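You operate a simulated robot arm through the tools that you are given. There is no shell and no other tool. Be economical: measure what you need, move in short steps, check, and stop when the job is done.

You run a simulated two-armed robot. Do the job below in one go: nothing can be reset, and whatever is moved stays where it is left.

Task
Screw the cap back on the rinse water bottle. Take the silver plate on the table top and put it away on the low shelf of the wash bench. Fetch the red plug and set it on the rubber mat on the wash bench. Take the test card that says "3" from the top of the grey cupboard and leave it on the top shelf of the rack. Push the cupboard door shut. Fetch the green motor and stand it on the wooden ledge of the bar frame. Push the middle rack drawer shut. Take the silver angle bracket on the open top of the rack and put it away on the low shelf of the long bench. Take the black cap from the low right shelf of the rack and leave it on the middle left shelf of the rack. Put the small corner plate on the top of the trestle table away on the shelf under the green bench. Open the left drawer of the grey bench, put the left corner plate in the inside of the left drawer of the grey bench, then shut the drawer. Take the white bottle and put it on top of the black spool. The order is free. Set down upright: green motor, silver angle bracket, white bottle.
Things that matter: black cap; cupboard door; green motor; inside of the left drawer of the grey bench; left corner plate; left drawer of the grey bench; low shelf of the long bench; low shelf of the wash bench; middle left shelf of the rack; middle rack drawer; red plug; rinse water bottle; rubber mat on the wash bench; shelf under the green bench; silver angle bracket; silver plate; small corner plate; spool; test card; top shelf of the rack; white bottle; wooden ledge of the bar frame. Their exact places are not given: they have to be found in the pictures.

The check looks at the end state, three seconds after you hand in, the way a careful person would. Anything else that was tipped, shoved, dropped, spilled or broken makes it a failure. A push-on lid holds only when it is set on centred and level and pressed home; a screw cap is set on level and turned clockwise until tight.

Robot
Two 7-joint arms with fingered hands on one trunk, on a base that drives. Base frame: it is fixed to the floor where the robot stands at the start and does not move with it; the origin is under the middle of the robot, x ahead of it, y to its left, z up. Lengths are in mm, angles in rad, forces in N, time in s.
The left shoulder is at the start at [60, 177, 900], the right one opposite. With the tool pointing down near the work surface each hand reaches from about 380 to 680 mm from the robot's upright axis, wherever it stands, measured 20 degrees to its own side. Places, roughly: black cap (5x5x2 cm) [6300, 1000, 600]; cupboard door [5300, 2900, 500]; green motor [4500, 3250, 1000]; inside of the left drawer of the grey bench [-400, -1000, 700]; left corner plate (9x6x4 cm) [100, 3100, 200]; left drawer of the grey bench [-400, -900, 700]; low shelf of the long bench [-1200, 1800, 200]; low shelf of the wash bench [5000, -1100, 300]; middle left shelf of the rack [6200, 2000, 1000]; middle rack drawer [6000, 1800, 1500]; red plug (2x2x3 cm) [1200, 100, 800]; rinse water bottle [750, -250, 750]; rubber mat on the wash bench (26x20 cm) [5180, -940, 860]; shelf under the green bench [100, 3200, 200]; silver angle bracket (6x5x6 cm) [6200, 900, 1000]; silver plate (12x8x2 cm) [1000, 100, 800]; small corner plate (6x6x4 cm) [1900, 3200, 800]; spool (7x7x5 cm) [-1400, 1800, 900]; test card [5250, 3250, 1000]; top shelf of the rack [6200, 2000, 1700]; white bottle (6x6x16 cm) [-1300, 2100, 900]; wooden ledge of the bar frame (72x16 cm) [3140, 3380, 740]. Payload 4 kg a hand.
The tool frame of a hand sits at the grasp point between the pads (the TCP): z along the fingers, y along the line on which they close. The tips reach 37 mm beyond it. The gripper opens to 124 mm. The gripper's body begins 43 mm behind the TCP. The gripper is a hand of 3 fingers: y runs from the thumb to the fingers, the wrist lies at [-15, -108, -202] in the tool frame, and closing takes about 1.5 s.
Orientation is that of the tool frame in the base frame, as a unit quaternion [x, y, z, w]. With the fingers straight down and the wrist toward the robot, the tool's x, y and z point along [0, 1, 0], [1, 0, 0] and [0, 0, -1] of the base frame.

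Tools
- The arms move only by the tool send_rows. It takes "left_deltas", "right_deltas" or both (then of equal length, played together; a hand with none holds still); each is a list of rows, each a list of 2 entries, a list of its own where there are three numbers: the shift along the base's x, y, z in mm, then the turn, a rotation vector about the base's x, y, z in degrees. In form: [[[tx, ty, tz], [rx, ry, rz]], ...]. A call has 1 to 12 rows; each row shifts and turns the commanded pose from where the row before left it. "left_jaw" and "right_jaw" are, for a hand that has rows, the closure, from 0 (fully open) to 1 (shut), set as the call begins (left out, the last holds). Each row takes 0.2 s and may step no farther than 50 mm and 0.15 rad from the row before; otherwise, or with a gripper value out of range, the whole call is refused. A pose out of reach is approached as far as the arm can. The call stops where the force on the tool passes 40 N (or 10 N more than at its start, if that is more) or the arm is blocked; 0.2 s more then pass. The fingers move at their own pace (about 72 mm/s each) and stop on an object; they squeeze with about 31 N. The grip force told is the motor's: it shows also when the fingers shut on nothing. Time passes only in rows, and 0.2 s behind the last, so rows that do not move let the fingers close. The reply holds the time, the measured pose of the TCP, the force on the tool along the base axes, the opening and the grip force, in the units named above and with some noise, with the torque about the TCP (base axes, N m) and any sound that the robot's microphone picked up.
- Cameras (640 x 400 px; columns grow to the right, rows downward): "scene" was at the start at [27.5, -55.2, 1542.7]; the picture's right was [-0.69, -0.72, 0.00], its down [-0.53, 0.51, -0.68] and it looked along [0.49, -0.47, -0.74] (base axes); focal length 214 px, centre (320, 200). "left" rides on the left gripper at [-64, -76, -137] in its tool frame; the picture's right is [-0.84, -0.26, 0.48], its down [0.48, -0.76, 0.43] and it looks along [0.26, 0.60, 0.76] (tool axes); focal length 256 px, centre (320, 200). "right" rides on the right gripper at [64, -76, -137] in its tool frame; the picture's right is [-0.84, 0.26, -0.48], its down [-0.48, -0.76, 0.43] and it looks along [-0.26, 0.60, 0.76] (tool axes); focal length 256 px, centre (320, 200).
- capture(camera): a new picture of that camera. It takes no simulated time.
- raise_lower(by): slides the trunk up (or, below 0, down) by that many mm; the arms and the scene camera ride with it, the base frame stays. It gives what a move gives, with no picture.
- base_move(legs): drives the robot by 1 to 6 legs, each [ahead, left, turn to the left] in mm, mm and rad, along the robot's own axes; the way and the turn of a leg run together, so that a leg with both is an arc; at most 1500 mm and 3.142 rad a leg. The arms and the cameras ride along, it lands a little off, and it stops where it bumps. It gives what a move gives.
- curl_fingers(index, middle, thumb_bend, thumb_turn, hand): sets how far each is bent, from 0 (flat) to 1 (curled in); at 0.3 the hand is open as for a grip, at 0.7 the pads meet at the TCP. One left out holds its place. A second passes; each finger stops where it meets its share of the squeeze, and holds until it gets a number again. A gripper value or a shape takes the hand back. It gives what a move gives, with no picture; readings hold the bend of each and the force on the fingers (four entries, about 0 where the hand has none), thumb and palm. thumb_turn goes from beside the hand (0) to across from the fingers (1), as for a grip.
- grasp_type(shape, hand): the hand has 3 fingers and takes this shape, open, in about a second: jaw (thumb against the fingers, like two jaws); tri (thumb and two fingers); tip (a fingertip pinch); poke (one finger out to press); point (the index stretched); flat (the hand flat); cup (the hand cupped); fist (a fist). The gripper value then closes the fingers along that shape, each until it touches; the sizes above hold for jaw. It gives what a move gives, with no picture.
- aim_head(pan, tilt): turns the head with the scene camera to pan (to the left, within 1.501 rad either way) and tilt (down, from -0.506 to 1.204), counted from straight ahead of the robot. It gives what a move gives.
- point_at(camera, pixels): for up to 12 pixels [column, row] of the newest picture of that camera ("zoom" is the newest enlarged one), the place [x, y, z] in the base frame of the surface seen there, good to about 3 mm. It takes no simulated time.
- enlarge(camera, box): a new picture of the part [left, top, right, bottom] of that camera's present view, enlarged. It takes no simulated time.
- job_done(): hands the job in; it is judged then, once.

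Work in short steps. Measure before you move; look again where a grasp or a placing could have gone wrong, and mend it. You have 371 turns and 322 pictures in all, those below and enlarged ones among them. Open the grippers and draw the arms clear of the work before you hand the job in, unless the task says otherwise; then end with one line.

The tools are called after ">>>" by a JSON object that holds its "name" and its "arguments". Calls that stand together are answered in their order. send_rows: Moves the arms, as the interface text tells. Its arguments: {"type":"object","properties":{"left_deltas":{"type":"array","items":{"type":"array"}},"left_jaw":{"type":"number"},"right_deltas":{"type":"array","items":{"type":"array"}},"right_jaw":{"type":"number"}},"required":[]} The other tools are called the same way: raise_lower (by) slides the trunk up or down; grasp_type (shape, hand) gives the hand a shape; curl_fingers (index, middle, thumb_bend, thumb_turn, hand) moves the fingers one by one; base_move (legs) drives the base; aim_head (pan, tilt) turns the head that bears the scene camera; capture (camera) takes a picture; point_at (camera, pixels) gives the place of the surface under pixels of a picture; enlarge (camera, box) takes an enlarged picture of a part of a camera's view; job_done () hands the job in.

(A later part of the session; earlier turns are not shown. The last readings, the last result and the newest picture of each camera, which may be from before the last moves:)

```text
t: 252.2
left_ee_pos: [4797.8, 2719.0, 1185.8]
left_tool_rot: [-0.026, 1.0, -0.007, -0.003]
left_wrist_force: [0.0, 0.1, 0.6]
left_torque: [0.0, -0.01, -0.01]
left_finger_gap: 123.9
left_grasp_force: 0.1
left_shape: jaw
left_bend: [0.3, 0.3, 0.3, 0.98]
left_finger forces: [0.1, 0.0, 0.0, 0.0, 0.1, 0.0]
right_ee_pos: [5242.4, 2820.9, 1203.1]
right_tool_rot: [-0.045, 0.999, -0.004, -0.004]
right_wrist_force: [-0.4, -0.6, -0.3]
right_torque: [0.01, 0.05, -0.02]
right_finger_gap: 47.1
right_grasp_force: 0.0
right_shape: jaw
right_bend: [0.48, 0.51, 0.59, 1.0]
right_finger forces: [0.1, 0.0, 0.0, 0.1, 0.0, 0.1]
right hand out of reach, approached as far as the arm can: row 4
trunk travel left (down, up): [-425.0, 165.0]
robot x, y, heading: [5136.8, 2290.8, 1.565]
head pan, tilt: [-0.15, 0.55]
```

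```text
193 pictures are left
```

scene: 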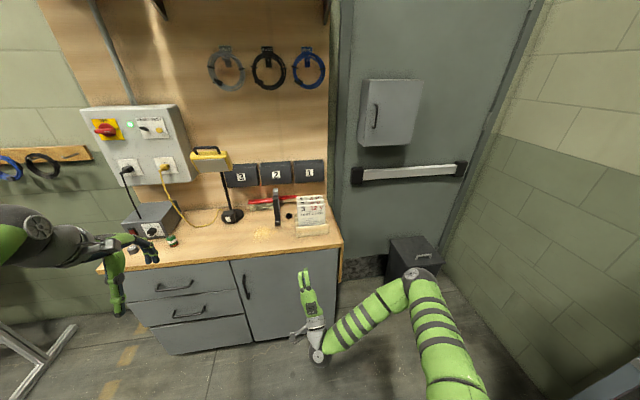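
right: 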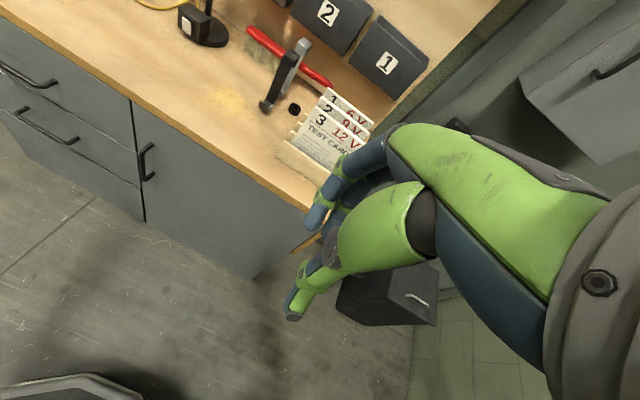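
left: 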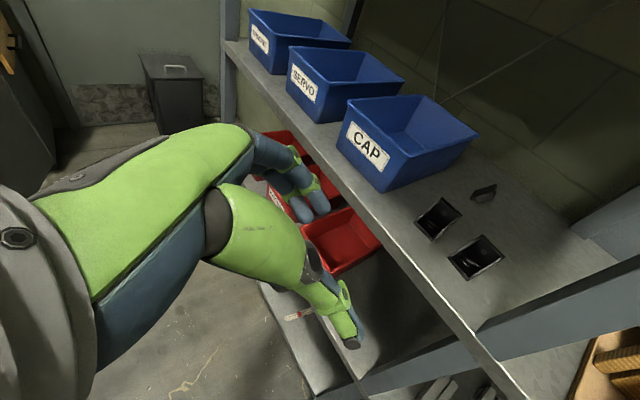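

I pull the left hand back a bit and drive 330 mm closer to the cupboard.

>>> {"name": "send_rows", "arguments": {"left_deltas": [[[0, -30, 0], [0, 0, 0]], [[0, -30, 0], [0, 0, 0]], [[0, -30, 0], [0, 0, 0]]]}}

>>> {"name": "base_move", "arguments": {"legs": [[330, 0, 0]]}}

>>> {"name": "capture", "arguments": {"camera": "right"}}

```text
t: 253.0
left_ee_pos: [4798.5, 2630.0, 1186.0]
left_tool_rot: [-0.025, 1.0, -0.006, -0.002]
left_wrist_force: [-0.3, 0.8, -0.5]
left_torque: [-0.01, 0.04, -0.02]
left_finger_gap: 123.7
left_grasp_force: 0.1
left_shape: jaw
left_bend: [0.3, 0.3, 0.3, 0.98]
left_finger forces: [0.0, 0.0, 0.1, 0.0, 0.1, 0.1]
right_ee_pos: [5243.4, 2821.2, 1201.9]
right_tool_rot: [-0.045, 0.999, -0.003, -0.003]
right_wrist_force: [0.6, -0.1, -0.5]
right_torque: [-0.01, 0.03, -0.04]
right_finger_gap: 47.0
right_grasp_force: 0.0
right_shape: jaw
right_bend: [0.48, 0.51, 0.59, 1.0]
right_finger forces: [0.0, 0.0, 0.0, 0.0, 0.1, 0.0]
trunk travel left (down, up): [-425.0, 165.0]
robot x, y, heading: [5136.0, 2290.3, 1.564]
head pan, tilt: [-0.15, 0.55]
```

```text
t: 255.2
left_ee_pos: [4799.7, 2963.7, 1186.0]
left_tool_rot: [-0.025, 1.0, -0.008, -0.003]
left_wrist_force: [0.5, 0.0, -0.7]
left_torque: [-0.02, -0.02, 0.01]
left_finger_gap: 123.7
left_grasp_force: 0.0
left_shape: jaw
left_bend: [0.3, 0.3, 0.3, 0.98]
left_finger forces: [0.0, 0.0, 0.0, 0.0, 0.0, 0.1]
right_ee_pos: [5245.1, 3155.8, 1201.5]
right_tool_rot: [-0.045, 0.999, -0.004, -0.003]
right_wrist_force: [0.9, 1.2, -0.2]
right_torque: [-0.02, 0.01, 0.03]
right_finger_gap: 47.1
right_grasp_force: 0.0
right_shape: jaw
right_bend: [0.48, 0.51, 0.59, 1.0]
right_finger forces: [0.0, 0.0, 0.0, 0.0, 0.0, 0.1]
trunk travel left (down, up): [-425.0, 165.0]
robot x, y, heading: [5140.0, 2626.4, 1.564]
head pan, tilt: [-0.15, 0.55]
```

```text
192 pictures are left
```

right: 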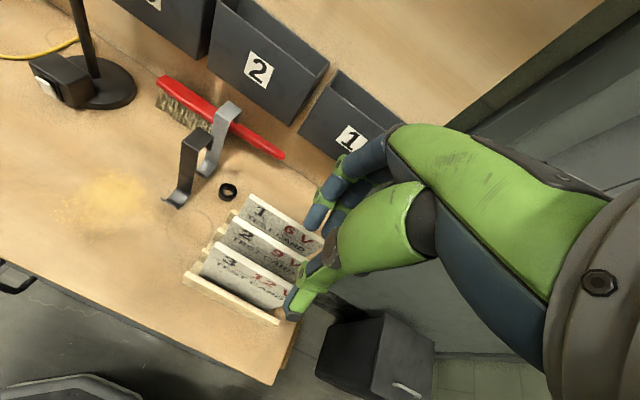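

>>> {"name": "enlarge", "arguments": {"camera": "right", "box": [180, 170, 360, 340]}}

>>> {"name": "point_at", "arguments": {"camera": "zoom", "pixels": [[180, 200], [370, 310], [250, 245], [200, 120], [380, 240], [290, 165], [440, 170], [480, 200], [395, 345], [400, 330], [430, 290], [455, 185]]}}

```text
2.35 times, centred on (270, 255) of right
```

zoom: 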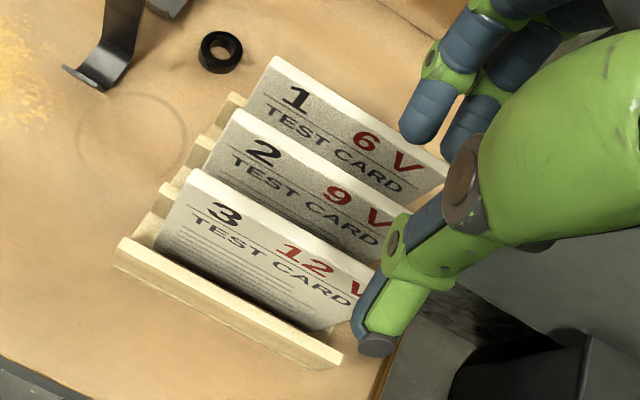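

```text
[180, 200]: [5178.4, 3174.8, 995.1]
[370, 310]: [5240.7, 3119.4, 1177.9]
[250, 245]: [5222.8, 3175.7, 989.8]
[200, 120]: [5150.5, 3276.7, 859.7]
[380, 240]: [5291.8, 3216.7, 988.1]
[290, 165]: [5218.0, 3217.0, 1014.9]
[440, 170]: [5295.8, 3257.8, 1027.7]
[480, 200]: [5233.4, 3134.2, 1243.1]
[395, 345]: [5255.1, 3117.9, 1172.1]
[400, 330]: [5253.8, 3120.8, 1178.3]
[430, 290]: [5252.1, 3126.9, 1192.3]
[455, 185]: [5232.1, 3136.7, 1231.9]
```

>>> {"name": "point_at", "arguments": {"camera": "zoom", "pixels": [[418, 135], [405, 125], [425, 125], [450, 150], [465, 150], [195, 172], [380, 270], [215, 185]]}}

```text
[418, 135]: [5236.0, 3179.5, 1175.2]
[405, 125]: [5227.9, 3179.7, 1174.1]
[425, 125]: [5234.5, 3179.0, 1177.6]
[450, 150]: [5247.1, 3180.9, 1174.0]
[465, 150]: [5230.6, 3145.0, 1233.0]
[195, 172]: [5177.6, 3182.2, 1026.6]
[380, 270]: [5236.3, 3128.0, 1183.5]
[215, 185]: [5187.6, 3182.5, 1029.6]
```

Card 3 plane y≈3175–3186, card 2 at y≈3217; finger inner faces at TCP+24. I set TCP y=3167 and descend to z≈1030.

>>> {"name": "send_rows", "arguments": {"right_deltas": [[[-2, 11, -30], [0, 0, 0]], [[0, 0, -40], [0, 0, 0]], [[0, 0, -40], [0, 0, 0]], [[0, 0, -30], [0, 0, 0]], [[0, 0, 0], [0, 0, 0]]]}}

>>> {"name": "capture", "arguments": {"camera": "right"}}

>>> {"name": "enlarge", "arguments": {"camera": "scene", "box": [280, 180, 400, 280]}}

```text
t: 256.4
left_ee_pos: [4799.6, 2963.1, 1185.3]
left_tool_rot: [-0.024, 1.0, -0.007, -0.002]
left_wrist_force: [-0.7, 0.0, -0.6]
left_torque: [0.0, 0.01, -0.04]
left_finger_gap: 123.5
left_grasp_force: 0.0
left_shape: jaw
left_bend: [0.3, 0.3, 0.3, 0.98]
left_finger forces: [0.0, 0.0, 0.0, 0.0, 0.1, 0.0]
right_ee_pos: [5241.5, 3166.9, 1061.3]
right_tool_rot: [-0.046, 0.999, -0.004, -0.004]
right_wrist_force: [0.4, 1.0, 1.5]
right_torque: [0.02, -0.02, -0.02]
right_finger_gap: 47.0
right_grasp_force: 0.0
right_shape: jaw
right_bend: [0.48, 0.51, 0.59, 1.0]
right_finger forces: [0.0, 0.0, 0.0, 0.1, 0.1, 0.0]
trunk travel left (down, up): [-425.0, 165.0]
robot x, y, heading: [5139.1, 2625.2, 1.563]
head pan, tilt: [-0.15, 0.55]
```

```text
190 pictures are left
```

right: 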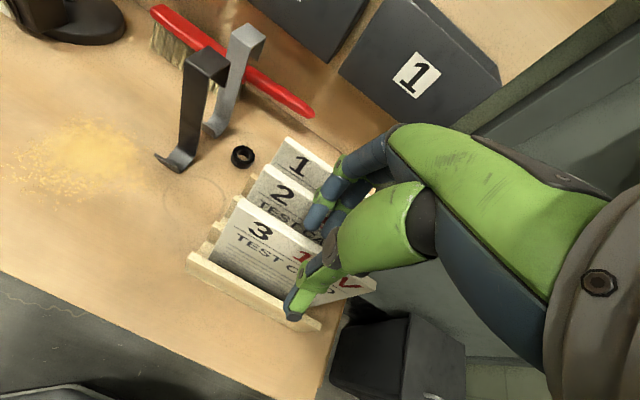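

```text
4.00 times, centred on (340, 230) of scene
```

zoom: 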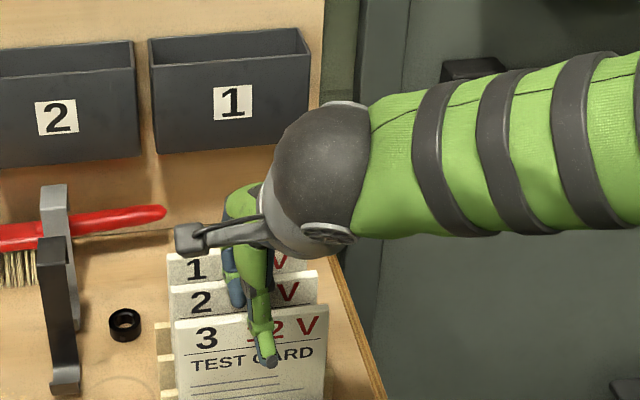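

Fingers are between cards 2 and 3, thumb in front. I lower 32 mm and close.

>>> {"name": "send_rows", "arguments": {"right_deltas": [[[0, 0, -12], [0, 0, 0]], [[0, 0, -10], [0, 0, 0]], [[0, 0, -10], [0, 0, 0]], [[0, 0, 0], [0, 0, 0]]]}}

>>> {"name": "send_rows", "arguments": {"right_deltas": [[[0, 0, 0], [0, 0, 0]], [[0, 0, 0], [0, 0, 0]], [[0, 0, 0], [0, 0, 0]], [[0, 0, 0], [0, 0, 0]], [[0, 0, 0], [0, 0, 0]]], "right_jaw": 1}}

>>> {"name": "capture", "arguments": {"camera": "right"}}

```text
t: 257.0
left_ee_pos: [4800.9, 2962.7, 1186.5]
left_tool_rot: [-0.026, 1.0, -0.007, -0.003]
left_wrist_force: [-0.5, -0.3, -0.1]
left_torque: [-0.01, -0.02, 0.02]
left_finger_gap: 123.8
left_grasp_force: 0.0
left_shape: jaw
left_bend: [0.3, 0.3, 0.3, 0.98]
left_finger forces: [0.0, 0.0, 0.1, 0.1, 0.1, 0.1]
right_ee_pos: [5241.7, 3170.9, 1050.2]
right_tool_rot: [-0.046, 0.999, 0.008, -0.006]
right_wrist_force: [3.4, 0.0, 21.1]
right_torque: [1.11, -0.15, -0.18]
right_finger_gap: 48.4
right_grasp_force: 0.0
right_shape: jaw
right_bend: [0.48, 0.49, 0.59, 1.0]
right_finger forces: [0.0, 20.9, 0.0, 0.0, 0.0, 0.1]
trunk travel left (down, up): [-425.0, 165.0]
robot x, y, heading: [5139.5, 2625.6, 1.563]
head pan, tilt: [-0.15, 0.55]
stopped in row 3 (right hand): the force on the tool passed its limit at 47 N (the readings are from after the stop); the commanded pose is now the measured one
```

```text
t: 258.2
left_ee_pos: [4799.2, 2962.1, 1186.2]
left_tool_rot: [-0.025, 1.0, -0.007, -0.002]
left_wrist_force: [0.5, 1.4, -0.1]
left_torque: [-0.02, 0.0, 0.02]
left_finger_gap: 123.7
left_grasp_force: 0.0
left_shape: jaw
left_bend: [0.3, 0.3, 0.3, 0.98]
left_finger forces: [0.0, 0.0, 0.0, 0.0, 0.0, 0.0]
right_ee_pos: [5241.7, 3168.4, 1048.0]
right_tool_rot: [-0.047, 0.999, 0.004, -0.004]
right_wrist_force: [-0.1, 3.0, -0.2]
right_torque: [0.55, 0.08, -0.18]
right_finger_gap: 7.4
right_grasp_force: 31.3
right_shape: jaw
right_bend: [0.65, 0.57, 0.72, 1.0]
right_finger forces: [30.9, 2.9, 0.1, 0.1, 27.8, 0.0]
trunk travel left (down, up): [-425.0, 165.0]
robot x, y, heading: [5138.0, 2624.1, 1.564]
head pan, tilt: [-0.15, 0.55]
```

```text
188 pictures are left
```

right: 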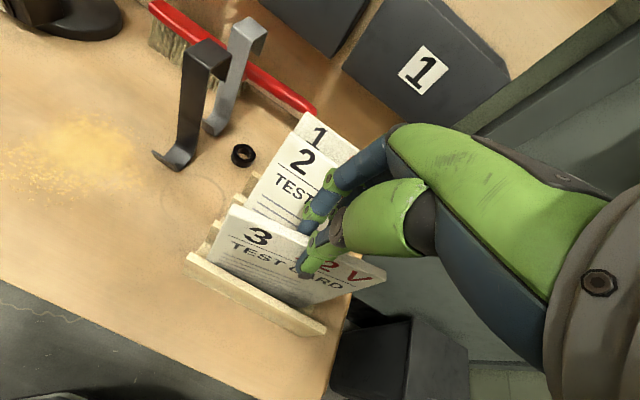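

>>> {"name": "enlarge", "arguments": {"camera": "right", "box": [220, 100, 400, 300]}}

>>> {"name": "enlarge", "arguments": {"camera": "scene", "box": [290, 200, 390, 290]}}

```text
2.00 times, centred on (310, 200) of right
```

zoom: 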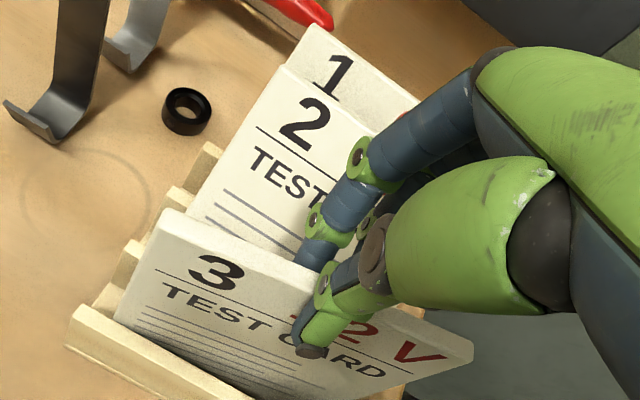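

```text
4.44 times, centred on (340, 245) of scene
```

zoom: 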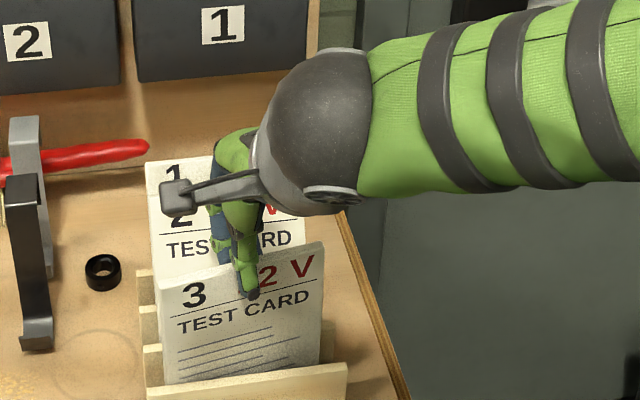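

Card 3 is held; card 2 is leaned back a little in its slot. I lift card 3 straight up.

>>> {"name": "send_rows", "arguments": {"right_deltas": [[[0, -2, 15], [0, 0, 0]], [[0, -2, 25], [0, 0, 0]], [[0, -2, 30], [0, 0, 0]], [[0, 0, 40], [0, 0, 0]], [[0, 0, 40], [0, 0, 0]], [[0, 0, 40], [0, 0, 0]]]}}

>>> {"name": "enlarge", "arguments": {"camera": "scene", "box": [270, 130, 400, 280]}}

>>> {"name": "capture", "arguments": {"camera": "right"}}

```text
t: 259.6
left_ee_pos: [4799.4, 2964.0, 1185.2]
left_tool_rot: [-0.025, 1.0, -0.007, -0.003]
left_wrist_force: [0.9, -0.2, 0.2]
left_torque: [0.03, 0.02, -0.02]
left_finger_gap: 123.7
left_grasp_force: 0.1
left_shape: jaw
left_bend: [0.3, 0.3, 0.3, 0.98]
left_finger forces: [0.0, 0.0, 0.1, 0.1, 0.0, 0.0]
right_ee_pos: [5241.9, 3164.1, 1238.8]
right_tool_rot: [-0.046, 0.999, 0.005, -0.005]
right_wrist_force: [0.4, 0.1, 0.3]
right_torque: [0.01, -0.03, 0.0]
right_finger_gap: 2.4
right_grasp_force: 31.0
right_shape: jaw
right_bend: [0.7, 0.55, 0.72, 1.0]
right_finger forces: [18.8, 10.0, 0.0, 0.0, 28.6, 0.1]
trunk travel left (down, up): [-425.0, 165.0]
robot x, y, heading: [5137.2, 2625.2, 1.568]
head pan, tilt: [-0.15, 0.55]
```

```text
2.67 times, centred on (335, 205) of scene
```

zoom: 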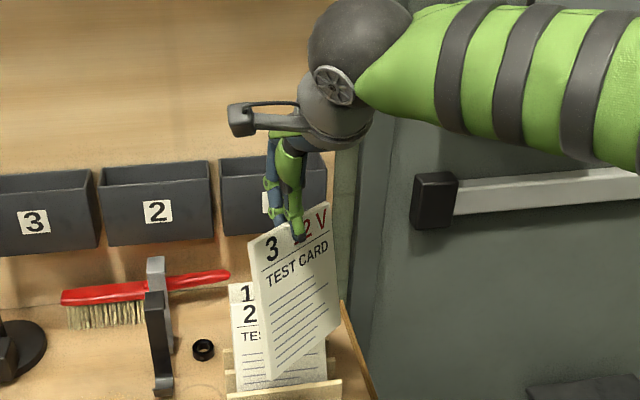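

```text
184 pictures are left
```

right: 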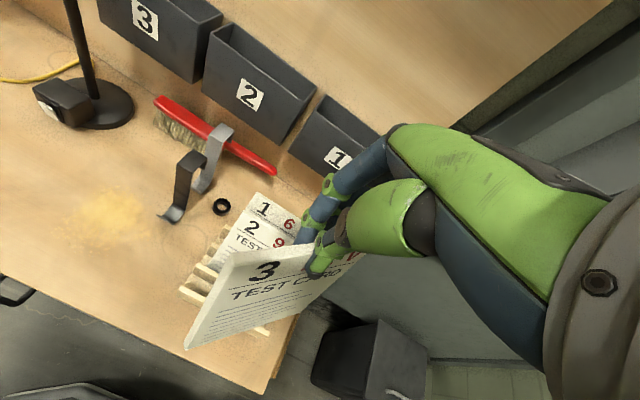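

I measure how card 2 sits now.

>>> {"name": "enlarge", "arguments": {"camera": "right", "box": [170, 180, 330, 300]}}

>>> {"name": "point_at", "arguments": {"camera": "zoom", "pixels": [[320, 190], [370, 95], [300, 240], [355, 55], [340, 150], [385, 130], [260, 300], [290, 270]]}}

```text
3.33 times, centred on (250, 240) of right
```

zoom: 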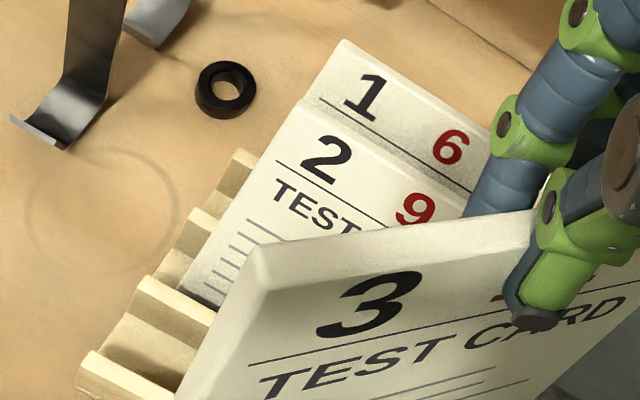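

```text
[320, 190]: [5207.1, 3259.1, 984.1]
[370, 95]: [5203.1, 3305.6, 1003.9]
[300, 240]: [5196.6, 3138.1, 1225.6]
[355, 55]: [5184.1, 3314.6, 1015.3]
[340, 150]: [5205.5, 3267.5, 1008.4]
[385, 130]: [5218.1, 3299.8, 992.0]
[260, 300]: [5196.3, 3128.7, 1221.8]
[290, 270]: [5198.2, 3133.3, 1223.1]
```

Cards 1 and 2 now lean back ~19° in their slots; I will straighten them when I return for the motor. I back off and turn to the rack with card 3.

>>> {"name": "base_move", "arguments": {"legs": [[-600, 0, 0], [0, 0, -1.571], [0, -200, 0]]}}

>>> {"name": "raise_lower", "arguments": {"by": 160}}

>>> {"name": "aim_head", "arguments": {"pan": 0, "tilt": 0.15}}

>>> {"name": "capture", "arguments": {"camera": "scene"}}

```text
t: 268.0
left_ee_pos: [5470.6, 2165.1, 1186.4]
left_tool_rot: [0.696, 0.718, -0.003, -0.007]
left_wrist_force: [-0.8, -0.8, 0.2]
left_torque: [0.03, 0.02, 0.03]
left_finger_gap: 124.0
left_grasp_force: 0.1
left_shape: jaw
left_bend: [0.3, 0.3, 0.3, 0.98]
left_finger forces: [0.0, 0.0, 0.1, 0.1, 0.1, 0.1]
right_ee_pos: [5664.8, 1720.7, 1237.5]
right_tool_rot: [0.679, 0.734, 0.006, -0.001]
right_wrist_force: [0.4, -0.5, -1.5]
right_torque: [0.02, 0.01, 0.01]
right_finger_gap: 2.7
right_grasp_force: 30.7
right_shape: jaw
right_bend: [0.7, 0.55, 0.72, 1.0]
right_finger forces: [18.8, 9.8, 0.1, 0.0, 28.7, 0.0]
trunk travel left (down, up): [-425.0, 165.0]
robot x, y, heading: [5127.7, 1835.5, -0.021]
head pan, tilt: [-0.15, 0.55]
```

```text
t: 269.8
left_ee_pos: [5472.0, 2166.0, 1344.7]
left_tool_rot: [0.696, 0.718, -0.002, -0.008]
left_wrist_force: [0.1, 0.1, -0.2]
left_torque: [-0.02, -0.02, -0.02]
left_finger_gap: 124.0
left_grasp_force: 0.0
left_shape: jaw
left_bend: [0.3, 0.3, 0.3, 0.98]
left_finger forces: [0.0, 0.1, 0.0, 0.0, 0.1, 0.0]
right_ee_pos: [5664.2, 1720.1, 1396.8]
right_tool_rot: [0.68, 0.733, 0.005, 0.0]
right_wrist_force: [0.5, 0.9, -1.2]
right_torque: [0.02, -0.02, -0.03]
right_finger_gap: 2.6
right_grasp_force: 30.9
right_shape: jaw
right_bend: [0.7, 0.55, 0.72, 1.0]
right_finger forces: [18.9, 9.8, 0.1, 0.1, 28.7, 0.0]
trunk travel left (down, up): [-585.0, 5.0]
robot x, y, heading: [5125.7, 1835.3, -0.025]
head pan, tilt: [-0.15, 0.55]
```

```text
t: 270.7
left_ee_pos: [5471.8, 2165.7, 1345.3]
left_tool_rot: [0.696, 0.718, -0.003, -0.006]
left_wrist_force: [0.0, -0.9, -0.1]
left_torque: [0.02, 0.0, -0.01]
left_finger_gap: 123.7
left_grasp_force: 0.0
left_shape: jaw
left_bend: [0.3, 0.3, 0.3, 0.98]
left_finger forces: [0.0, 0.0, 0.0, 0.0, 0.1, 0.1]
right_ee_pos: [5664.0, 1719.7, 1396.9]
right_tool_rot: [0.68, 0.733, 0.006, -0.001]
right_wrist_force: [-0.9, 0.1, -0.1]
right_torque: [0.02, -0.03, -0.02]
right_finger_gap: 2.6
right_grasp_force: 31.5
right_shape: jaw
right_bend: [0.7, 0.55, 0.72, 1.0]
right_finger forces: [18.8, 9.8, 0.0, 0.0, 28.7, 0.0]
trunk travel left (down, up): [-585.0, 5.0]
robot x, y, heading: [5126.3, 1836.2, -0.025]
head pan, tilt: [0.0, 0.15]
```

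```text
182 pictures are left
```

scene: 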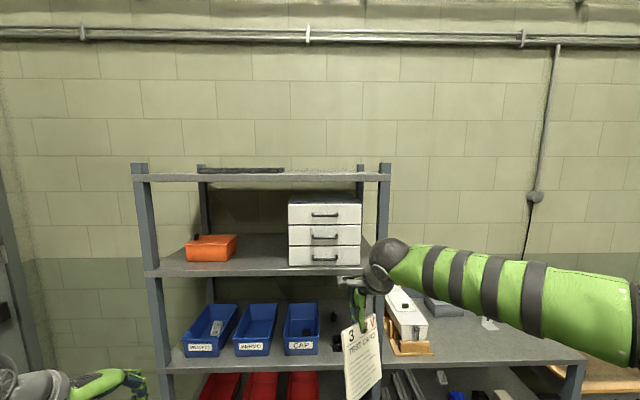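

>>> {"name": "point_at", "arguments": {"camera": "scene", "pixels": [[250, 178], [330, 178], [330, 173], [240, 170], [285, 171], [370, 177], [385, 175], [350, 335], [345, 395], [378, 385]]}}

>>> {"name": "enlarge", "arguments": {"camera": "scene", "box": [130, 150, 410, 200]}}

>>> {"name": "enlarge", "arguments": {"camera": "scene", "box": [310, 240, 420, 400]}}

```text
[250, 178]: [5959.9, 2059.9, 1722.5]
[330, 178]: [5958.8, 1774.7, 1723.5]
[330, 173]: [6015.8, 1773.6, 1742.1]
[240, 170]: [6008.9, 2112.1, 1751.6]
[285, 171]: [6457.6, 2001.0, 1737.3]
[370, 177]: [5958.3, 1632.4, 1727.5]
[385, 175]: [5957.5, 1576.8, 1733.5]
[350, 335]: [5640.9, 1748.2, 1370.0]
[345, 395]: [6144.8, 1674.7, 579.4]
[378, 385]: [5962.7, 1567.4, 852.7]
```

```text
2.29 times, centred on (270, 175) of scene
```

zoom: 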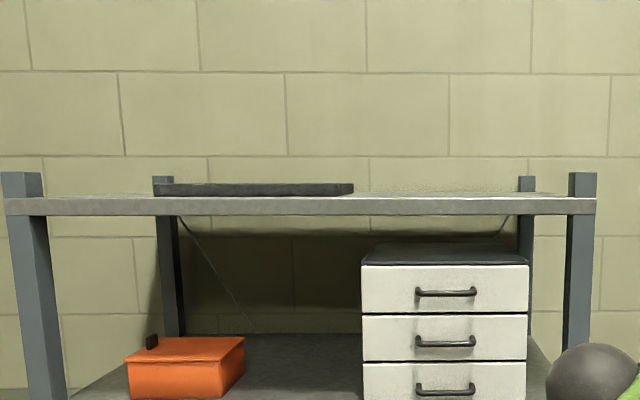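

```text
2.50 times, centred on (365, 320) of scene
```

zoom: 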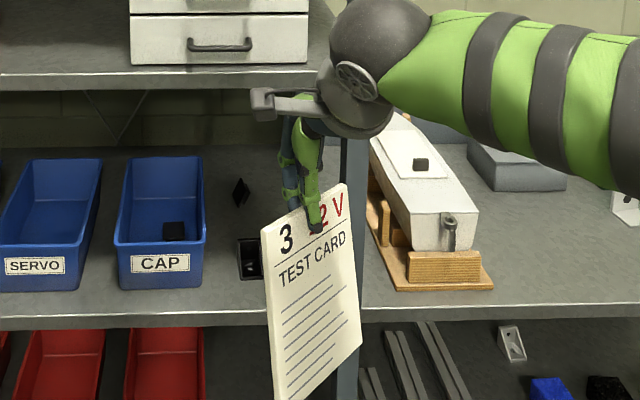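

>>> {"name": "point_at", "arguments": {"camera": "zoom", "pixels": [[272, 232], [340, 195], [280, 390], [355, 335], [300, 300], [330, 300]]}}

```text
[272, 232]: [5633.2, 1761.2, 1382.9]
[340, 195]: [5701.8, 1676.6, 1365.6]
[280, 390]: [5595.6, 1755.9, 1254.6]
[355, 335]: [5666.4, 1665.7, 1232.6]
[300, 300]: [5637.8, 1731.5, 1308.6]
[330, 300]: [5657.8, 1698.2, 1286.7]
```

Top shelf surface z≈1742, free for y<1960. The card hangs yawed 41° in my grip. I rotate the hand −41° about z and pitch it up 104° so the card becomes level, while raising.

>>> {"name": "send_rows", "arguments": {"right_deltas": [[[-10, 0, 15], [0, 0, -8.2]], [[-10, 0, 15], [0, 0, -8.2]], [[-10, 0, 15], [0, 0, -8.2]], [[-10, 0, 15], [0, 0, -8.2]], [[-10, 0, 15], [0, 0, -8.2]], [[-5, 0, 20], [0, -8, 0]], [[-5, 0, 20], [0, -8, 0]], [[0, 0, 20], [0, -8, 0]], [[0, 0, 20], [0, -8, 0]], [[0, 0, 20], [0, -8, 0]], [[0, 0, 20], [0, -8, 0]]]}}

>>> {"name": "send_rows", "arguments": {"right_deltas": [[[0, 0, 25], [0, -8, 0]], [[0, 0, 30], [0, -8, 0]], [[0, 0, 30], [0, -8, 0]], [[0, 0, 30], [0, -8, 0]], [[0, 0, 30], [0, -8, 0]], [[0, 0, 30], [0, -8, 0]], [[0, 0, 30], [0, -8, 0]], [[0, 0, 0], [0, 0, 0]]]}}

>>> {"name": "capture", "arguments": {"camera": "scene"}}

```text
t: 273.1
left_ee_pos: [5472.3, 2164.9, 1344.1]
left_tool_rot: [0.696, 0.718, -0.003, -0.007]
left_wrist_force: [0.5, 0.6, 0.1]
left_torque: [0.01, -0.01, 0.02]
left_finger_gap: 124.0
left_grasp_force: 0.1
left_shape: jaw
left_bend: [0.3, 0.3, 0.3, 0.98]
left_finger forces: [0.1, 0.1, 0.0, 0.1, 0.0, 0.0]
right_ee_pos: [5604.5, 1720.0, 1592.4]
right_tool_rot: [0.813, 0.41, 0.37, 0.184]
right_wrist_force: [-0.7, 0.9, -1.1]
right_torque: [0.02, 0.03, 0.02]
right_finger_gap: 2.4
right_grasp_force: 30.6
right_shape: jaw
right_bend: [0.7, 0.55, 0.72, 1.0]
right_finger forces: [18.9, 10.2, 0.0, 0.0, 29.4, 0.0]
trunk travel left (down, up): [-585.0, 5.0]
robot x, y, heading: [5126.6, 1835.4, -0.02]
head pan, tilt: [0.0, 0.15]
```

```text
t: 274.9
left_ee_pos: [5471.5, 2166.6, 1345.8]
left_tool_rot: [0.696, 0.718, -0.003, -0.008]
left_wrist_force: [0.3, 0.0, 0.1]
left_torque: [0.03, 0.04, 0.04]
left_finger_gap: 123.8
left_grasp_force: 0.0
left_shape: jaw
left_bend: [0.3, 0.3, 0.3, 0.98]
left_finger forces: [0.0, 0.0, 0.0, 0.0, 0.1, 0.0]
right_ee_pos: [5604.0, 1719.3, 1797.6]
right_tool_rot: [0.545, 0.274, 0.709, 0.355]
right_wrist_force: [0.2, -0.1, 0.1]
right_torque: [0.01, 0.08, -0.02]
right_finger_gap: 2.0
right_grasp_force: 30.9
right_shape: jaw
right_bend: [0.7, 0.55, 0.72, 1.0]
right_finger forces: [18.7, 10.5, 0.1, 0.0, 29.8, 0.1]
trunk travel left (down, up): [-585.0, 5.0]
robot x, y, heading: [5130.9, 1836.8, -0.023]
head pan, tilt: [0.0, 0.15]
```

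```text
179 pictures are left
```

scene: 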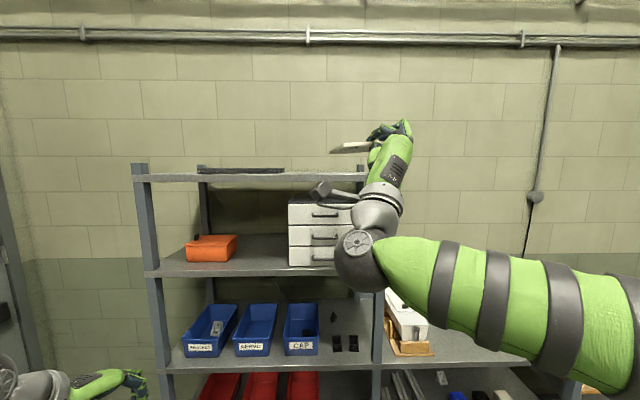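

>>> {"name": "enlarge", "arguments": {"camera": "scene", "box": [310, 100, 430, 200]}}

>>> {"name": "capture", "arguments": {"camera": "right"}}

```text
4.00 times, centred on (370, 150) of scene
```

zoom: 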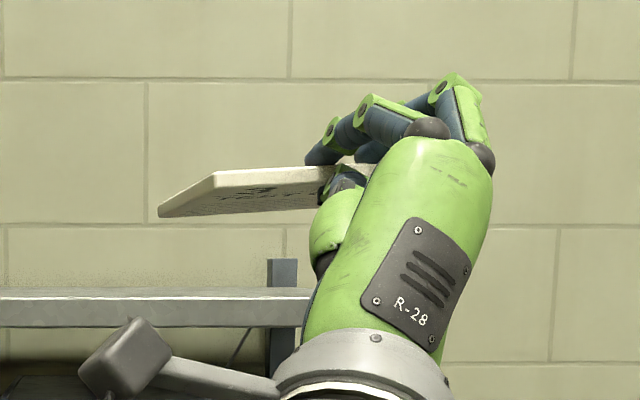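

```text
177 pictures are left
```

right: 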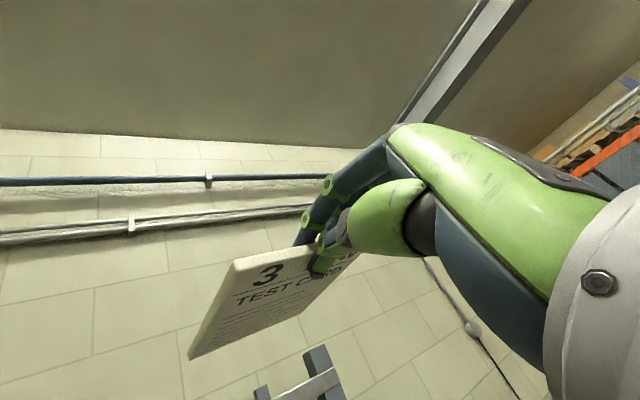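

>>> {"name": "point_at", "arguments": {"camera": "right", "pixels": [[240, 268], [200, 345], [295, 310], [260, 300], [290, 255], [318, 285]]}}

>>> {"name": "point_at", "arguments": {"camera": "scene", "pixels": [[340, 150], [365, 148], [352, 149], [333, 152]]}}

```text
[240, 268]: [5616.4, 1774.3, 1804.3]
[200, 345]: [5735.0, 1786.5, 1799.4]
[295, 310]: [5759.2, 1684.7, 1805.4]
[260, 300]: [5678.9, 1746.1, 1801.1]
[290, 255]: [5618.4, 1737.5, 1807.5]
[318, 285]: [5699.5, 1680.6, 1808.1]
```

```text
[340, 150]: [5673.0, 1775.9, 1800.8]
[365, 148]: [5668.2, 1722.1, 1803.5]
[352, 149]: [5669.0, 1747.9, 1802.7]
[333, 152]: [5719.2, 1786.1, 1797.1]
```

The card is level: underside ≈ TCP z+5, extending ~145 mm ahead. I drive 318 mm ahead at this height, then lower it onto the shelf edge.

>>> {"name": "base_move", "arguments": {"legs": [[0, 0, 0.022], [305, 0, 0]]}}

>>> {"name": "capture", "arguments": {"camera": "right"}}

>>> {"name": "enlarge", "arguments": {"camera": "scene", "box": [240, 80, 440, 220]}}

```text
t: 277.3
left_ee_pos: [5769.2, 2173.8, 1345.7]
left_tool_rot: [0.687, 0.727, -0.002, -0.007]
left_wrist_force: [0.5, -0.4, 0.0]
left_torque: [0.0, 0.0, 0.02]
left_finger_gap: 124.0
left_grasp_force: 0.0
left_shape: jaw
left_bend: [0.3, 0.3, 0.3, 0.98]
left_finger forces: [0.1, 0.0, 0.0, 0.0, 0.0, 0.1]
right_ee_pos: [5913.9, 1731.8, 1798.0]
right_tool_rot: [0.543, 0.281, 0.711, 0.346]
right_wrist_force: [0.4, 0.4, -0.8]
right_torque: [-0.02, 0.03, -0.01]
right_finger_gap: 1.9
right_grasp_force: 30.9
right_shape: jaw
right_bend: [0.7, 0.55, 0.72, 1.0]
right_finger forces: [18.7, 10.5, 0.1, 0.0, 29.9, 0.0]
trunk travel left (down, up): [-585.0, 5.0]
robot x, y, heading: [5430.0, 1833.1, -0.0]
head pan, tilt: [0.0, 0.15]
```

```text
176 pictures are left
```

right: 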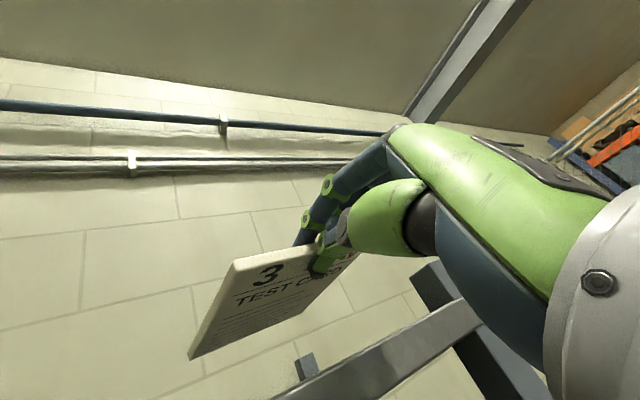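

```text
2.86 times, centred on (340, 150) of scene
```

zoom: 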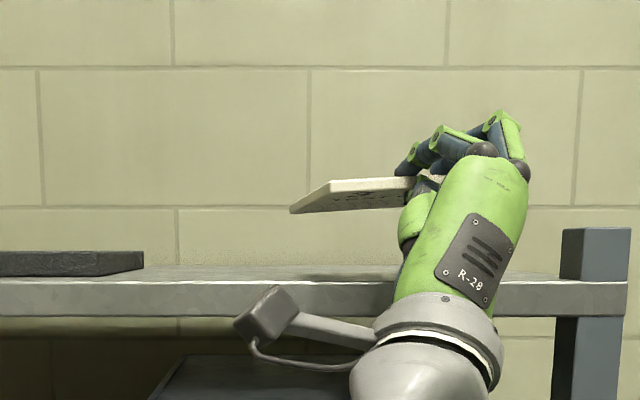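

I lower the card toward the shelf.

>>> {"name": "send_rows", "arguments": {"right_deltas": [[[0, 0, -20], [0, 0, 0]], [[0, 0, -18], [0, 0, 0]], [[0, 0, -8], [0, 0, 0]], [[0, 0, -4], [0, 0, 0]], [[0, 0, -3], [0, 0, 0]], [[0, 0, -3], [0, 0, 0]]]}}

>>> {"name": "enlarge", "arguments": {"camera": "scene", "box": [240, 80, 440, 220]}}

```text
t: 278.7
left_ee_pos: [5768.8, 2174.2, 1345.3]
left_tool_rot: [0.687, 0.727, -0.003, -0.007]
left_wrist_force: [0.6, -0.7, -0.1]
left_torque: [0.02, 0.0, 0.05]
left_finger_gap: 123.7
left_grasp_force: 0.1
left_shape: jaw
left_bend: [0.3, 0.3, 0.3, 0.98]
left_finger forces: [0.0, 0.0, 0.0, 0.0, 0.0, 0.0]
right_ee_pos: [5912.1, 1729.9, 1740.8]
right_tool_rot: [0.542, 0.281, 0.713, 0.345]
right_wrist_force: [-0.5, 0.2, -0.1]
right_torque: [-0.02, 0.06, 0.02]
right_finger_gap: 2.1
right_grasp_force: 30.3
right_shape: jaw
right_bend: [0.7, 0.55, 0.72, 1.0]
right_finger forces: [18.8, 10.5, 0.1, 0.0, 30.0, 0.1]
trunk travel left (down, up): [-585.0, 5.0]
robot x, y, heading: [5431.2, 1833.0, 0.0]
head pan, tilt: [0.0, 0.15]
```

```text
2.86 times, centred on (340, 150) of scene
```

zoom: 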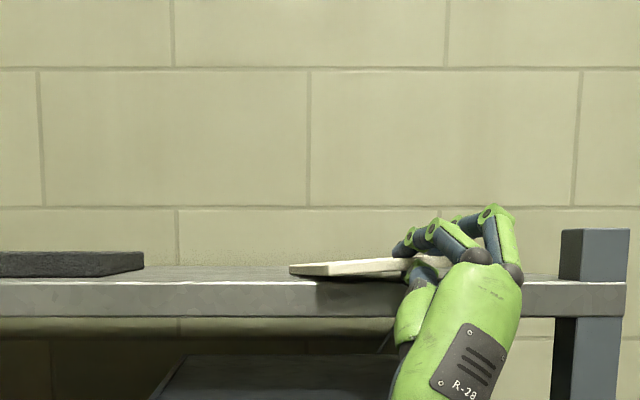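

>>> {"name": "send_rows", "arguments": {"right_deltas": [[[0, 0, -2], [0, 0, 0]], [[0, 0, -2], [0, 0, 0]], [[0, 0, -2], [0, 0, 0]], [[0, 0, -2], [0, 0, 0]]]}}

>>> {"name": "enlarge", "arguments": {"camera": "scene", "box": [240, 80, 440, 220]}}

```text
t: 279.7
left_ee_pos: [5767.8, 2173.8, 1345.5]
left_tool_rot: [0.687, 0.727, -0.003, -0.007]
left_wrist_force: [-0.5, 0.3, -0.1]
left_torque: [0.03, -0.03, 0.01]
left_finger_gap: 123.8
left_grasp_force: 0.1
left_shape: jaw
left_bend: [0.3, 0.3, 0.3, 0.98]
left_finger forces: [0.0, 0.0, 0.0, 0.0, 0.0, 0.0]
right_ee_pos: [5911.3, 1729.9, 1734.2]
right_tool_rot: [0.543, 0.28, 0.712, 0.346]
right_wrist_force: [0.7, 0.5, 1.7]
right_torque: [0.11, -0.1, 0.01]
right_finger_gap: 1.9
right_grasp_force: 30.9
right_shape: jaw
right_bend: [0.7, 0.55, 0.72, 1.0]
right_finger forces: [22.4, 7.6, 0.0, 0.0, 28.5, 0.0]
trunk travel left (down, up): [-585.0, 5.0]
robot x, y, heading: [5432.3, 1835.2, -0.0]
head pan, tilt: [0.0, 0.15]
```

```text
2.86 times, centred on (340, 150) of scene
```

zoom: 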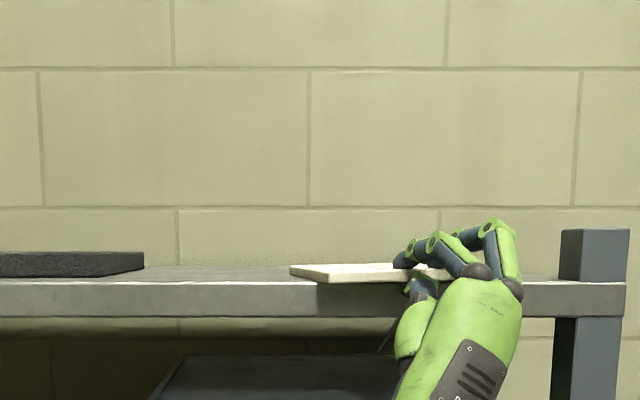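

Card rests on the shelf. I open the fingers and withdraw.

>>> {"name": "send_rows", "arguments": {"right_deltas": [[[0, 0, 0], [0, 0, 0]], [[0, 0, 0], [0, 0, 0]], [[0, 0, 0], [0, 0, 0]], [[0, 0, 0], [0, 0, 0]], [[-20, 0, 0], [0, 0, 0]], [[-30, 0, 0], [0, 0, 0]], [[-40, 0, 0], [0, 0, 0]]], "right_jaw": 0.5}}

>>> {"name": "enlarge", "arguments": {"camera": "scene", "box": [240, 80, 440, 220]}}

>>> {"name": "capture", "arguments": {"camera": "right"}}

```text
t: 281.3
left_ee_pos: [5767.3, 2174.2, 1346.3]
left_tool_rot: [0.687, 0.727, -0.002, -0.007]
left_wrist_force: [0.5, -0.1, -0.4]
left_torque: [0.02, -0.02, 0.02]
left_finger_gap: 123.7
left_grasp_force: 0.1
left_shape: jaw
left_bend: [0.3, 0.3, 0.3, 0.98]
left_finger forces: [0.0, 0.0, 0.1, 0.0, 0.0, 0.0]
right_ee_pos: [5820.3, 1730.8, 1734.3]
right_tool_rot: [0.542, 0.281, 0.713, 0.345]
right_wrist_force: [0.5, -0.1, 0.4]
right_torque: [0.0, -0.01, 0.06]
right_finger_gap: 61.9
right_grasp_force: 0.1
right_shape: jaw
right_bend: [0.42, 0.46, 0.56, 1.0]
right_finger forces: [0.0, 0.0, 0.0, 0.1, 0.0, 0.0]
trunk travel left (down, up): [-585.0, 5.0]
robot x, y, heading: [5433.5, 1839.5, -0.001]
head pan, tilt: [0.0, 0.15]
```

```text
2.86 times, centred on (340, 150) of scene
```

zoom: 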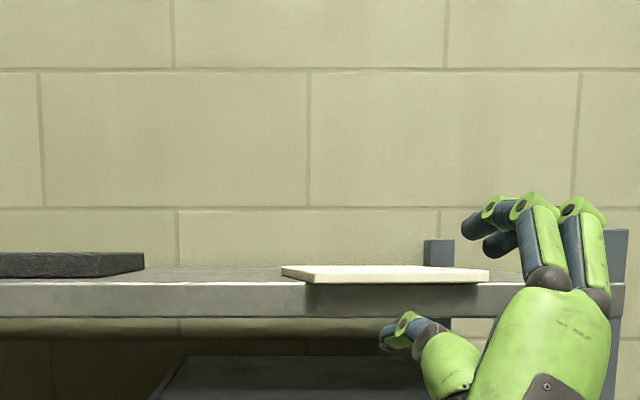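

```text
171 pictures are left
```

right: 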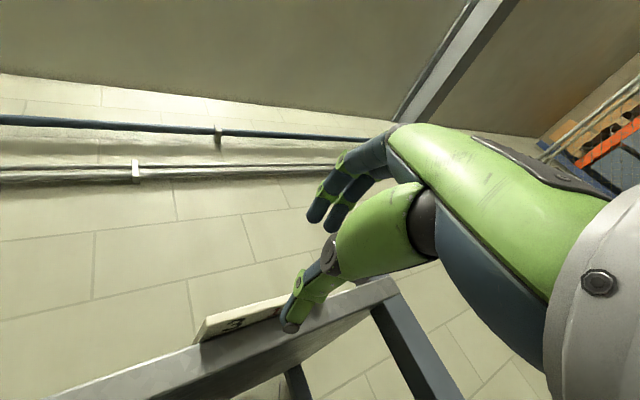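

>>> {"name": "point_at", "arguments": {"camera": "scene", "pixels": [[338, 178], [370, 177], [398, 176], [355, 175]]}}

>>> {"name": "enlarge", "arguments": {"camera": "scene", "box": [320, 160, 420, 190]}}

>>> {"name": "point_at", "arguments": {"camera": "zoom", "pixels": [[100, 205], [250, 205], [480, 200], [300, 190], [60, 185]]}}

```text
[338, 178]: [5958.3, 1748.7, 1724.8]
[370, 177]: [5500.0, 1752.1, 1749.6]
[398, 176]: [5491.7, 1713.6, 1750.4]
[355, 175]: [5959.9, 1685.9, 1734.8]
```

```text
6.40 times, centred on (370, 175) of scene
```

zoom: 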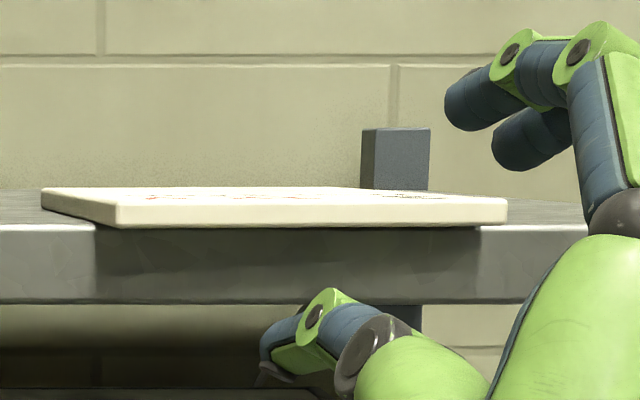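

```text
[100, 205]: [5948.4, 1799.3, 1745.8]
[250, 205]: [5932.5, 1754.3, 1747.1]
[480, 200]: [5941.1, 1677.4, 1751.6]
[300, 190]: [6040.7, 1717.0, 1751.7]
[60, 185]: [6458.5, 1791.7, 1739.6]
```

The card's near edge is at x≈5928, slightly overhanging the shelf front (5959). I close the fingers and push it in.

>>> {"name": "send_rows", "arguments": {"right_deltas": [[[0, -3, 10], [0, 0, 0]], [[0, 0, 5], [0, 0, 0]], [[0, 0, 0], [0, 0, 0]], [[0, 0, 0], [0, 0, 0]], [[0, 0, 0], [0, 0, 0]], [[0, 0, 0], [0, 0, 0]]], "right_jaw": 1}}

>>> {"name": "enlarge", "arguments": {"camera": "scene", "box": [320, 140, 440, 200]}}

>>> {"name": "point_at", "arguments": {"camera": "zoom", "pixels": [[400, 190], [420, 170], [380, 200], [440, 200], [405, 210], [390, 180]]}}

```text
t: 282.7
left_ee_pos: [5767.1, 2174.5, 1344.9]
left_tool_rot: [0.687, 0.727, -0.003, -0.007]
left_wrist_force: [0.7, -0.3, 0.3]
left_torque: [-0.02, -0.01, -0.03]
left_finger_gap: 124.1
left_grasp_force: 0.1
left_shape: jaw
left_bend: [0.3, 0.3, 0.3, 0.98]
left_finger forces: [0.0, 0.0, 0.0, 0.0, 0.1, 0.1]
right_ee_pos: [5822.9, 1727.2, 1749.0]
right_tool_rot: [0.542, 0.281, 0.713, 0.345]
right_wrist_force: [0.2, -0.6, -0.3]
right_torque: [-0.01, -0.03, -0.02]
right_finger_gap: 0.0
right_grasp_force: 31.3
right_shape: jaw
right_bend: [0.7, 0.7, 0.71, 1.0]
right_finger forces: [0.0, 0.0, 0.1, 0.1, 0.0, 0.1]
trunk travel left (down, up): [-585.0, 5.0]
robot x, y, heading: [5428.6, 1833.6, 0.001]
head pan, tilt: [0.0, 0.15]
```

```text
5.33 times, centred on (380, 170) of scene
```

zoom: 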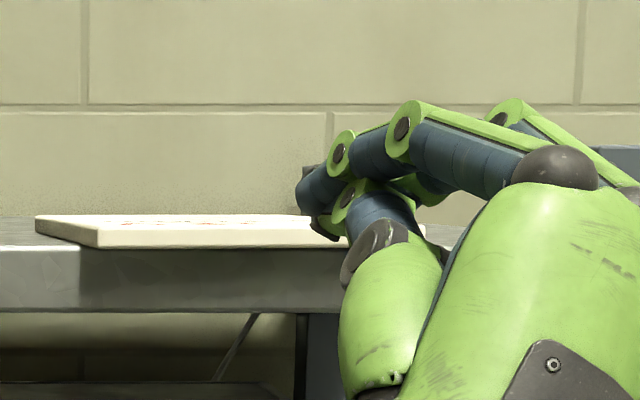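

```text
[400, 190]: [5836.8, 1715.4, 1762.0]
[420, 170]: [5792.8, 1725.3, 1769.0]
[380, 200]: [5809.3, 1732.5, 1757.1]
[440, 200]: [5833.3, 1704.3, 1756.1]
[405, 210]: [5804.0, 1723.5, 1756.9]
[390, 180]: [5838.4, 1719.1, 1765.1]
```

>>> {"name": "point_at", "arguments": {"camera": "zoom", "pixels": [[312, 200], [320, 225], [335, 232], [305, 185], [345, 215]]}}

```text
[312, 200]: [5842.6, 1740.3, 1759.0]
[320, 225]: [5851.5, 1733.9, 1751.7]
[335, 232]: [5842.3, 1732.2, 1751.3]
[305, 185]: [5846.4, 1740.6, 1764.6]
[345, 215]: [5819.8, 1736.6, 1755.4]
```

I lower 6 mm and push forward ~125 mm.

>>> {"name": "send_rows", "arguments": {"right_deltas": [[[20, -3, -6], [0, 0, 0]], [[30, 0, 0], [0, 0, 0]], [[20, 0, 0], [0, 0, 0]], [[15, 0, 0], [0, 0, 0]], [[15, 0, 0], [0, 0, 0]], [[15, 0, 0], [0, 0, 0]], [[10, 0, 0], [0, 0, 0]]]}}

>>> {"name": "enlarge", "arguments": {"camera": "scene", "box": [300, 140, 420, 200]}}

```text
t: 284.3
left_ee_pos: [5768.4, 2173.0, 1345.3]
left_tool_rot: [0.687, 0.726, -0.003, -0.007]
left_wrist_force: [0.0, -0.6, -1.2]
left_torque: [0.0, 0.03, -0.02]
left_finger_gap: 123.3
left_grasp_force: 0.1
left_shape: jaw
left_bend: [0.3, 0.3, 0.3, 0.98]
left_finger forces: [0.1, 0.1, 0.2, 0.0, 0.0, 0.0]
right_ee_pos: [5947.3, 1724.8, 1743.6]
right_tool_rot: [0.542, 0.281, 0.713, 0.345]
right_wrist_force: [0.0, 0.7, 1.1]
right_torque: [-0.01, 0.0, -0.01]
right_finger_gap: 0.2
right_grasp_force: 31.2
right_shape: jaw
right_bend: [0.7, 0.7, 0.71, 1.0]
right_finger forces: [0.0, 0.0, 0.0, 0.0, 0.0, 0.0]
trunk travel left (down, up): [-585.0, 5.0]
robot x, y, heading: [5431.9, 1833.6, 0.002]
head pan, tilt: [0.0, 0.15]
```

```text
5.33 times, centred on (360, 170) of scene
```

zoom: 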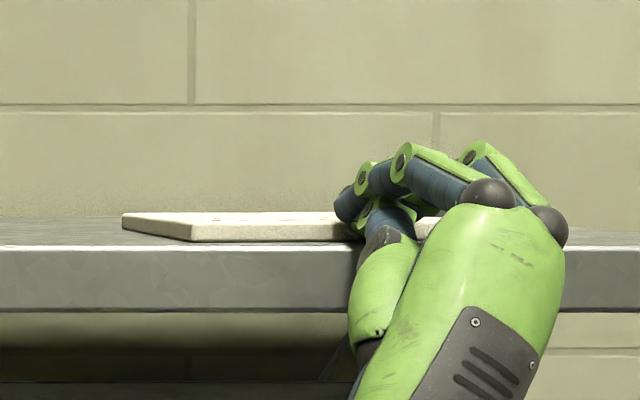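

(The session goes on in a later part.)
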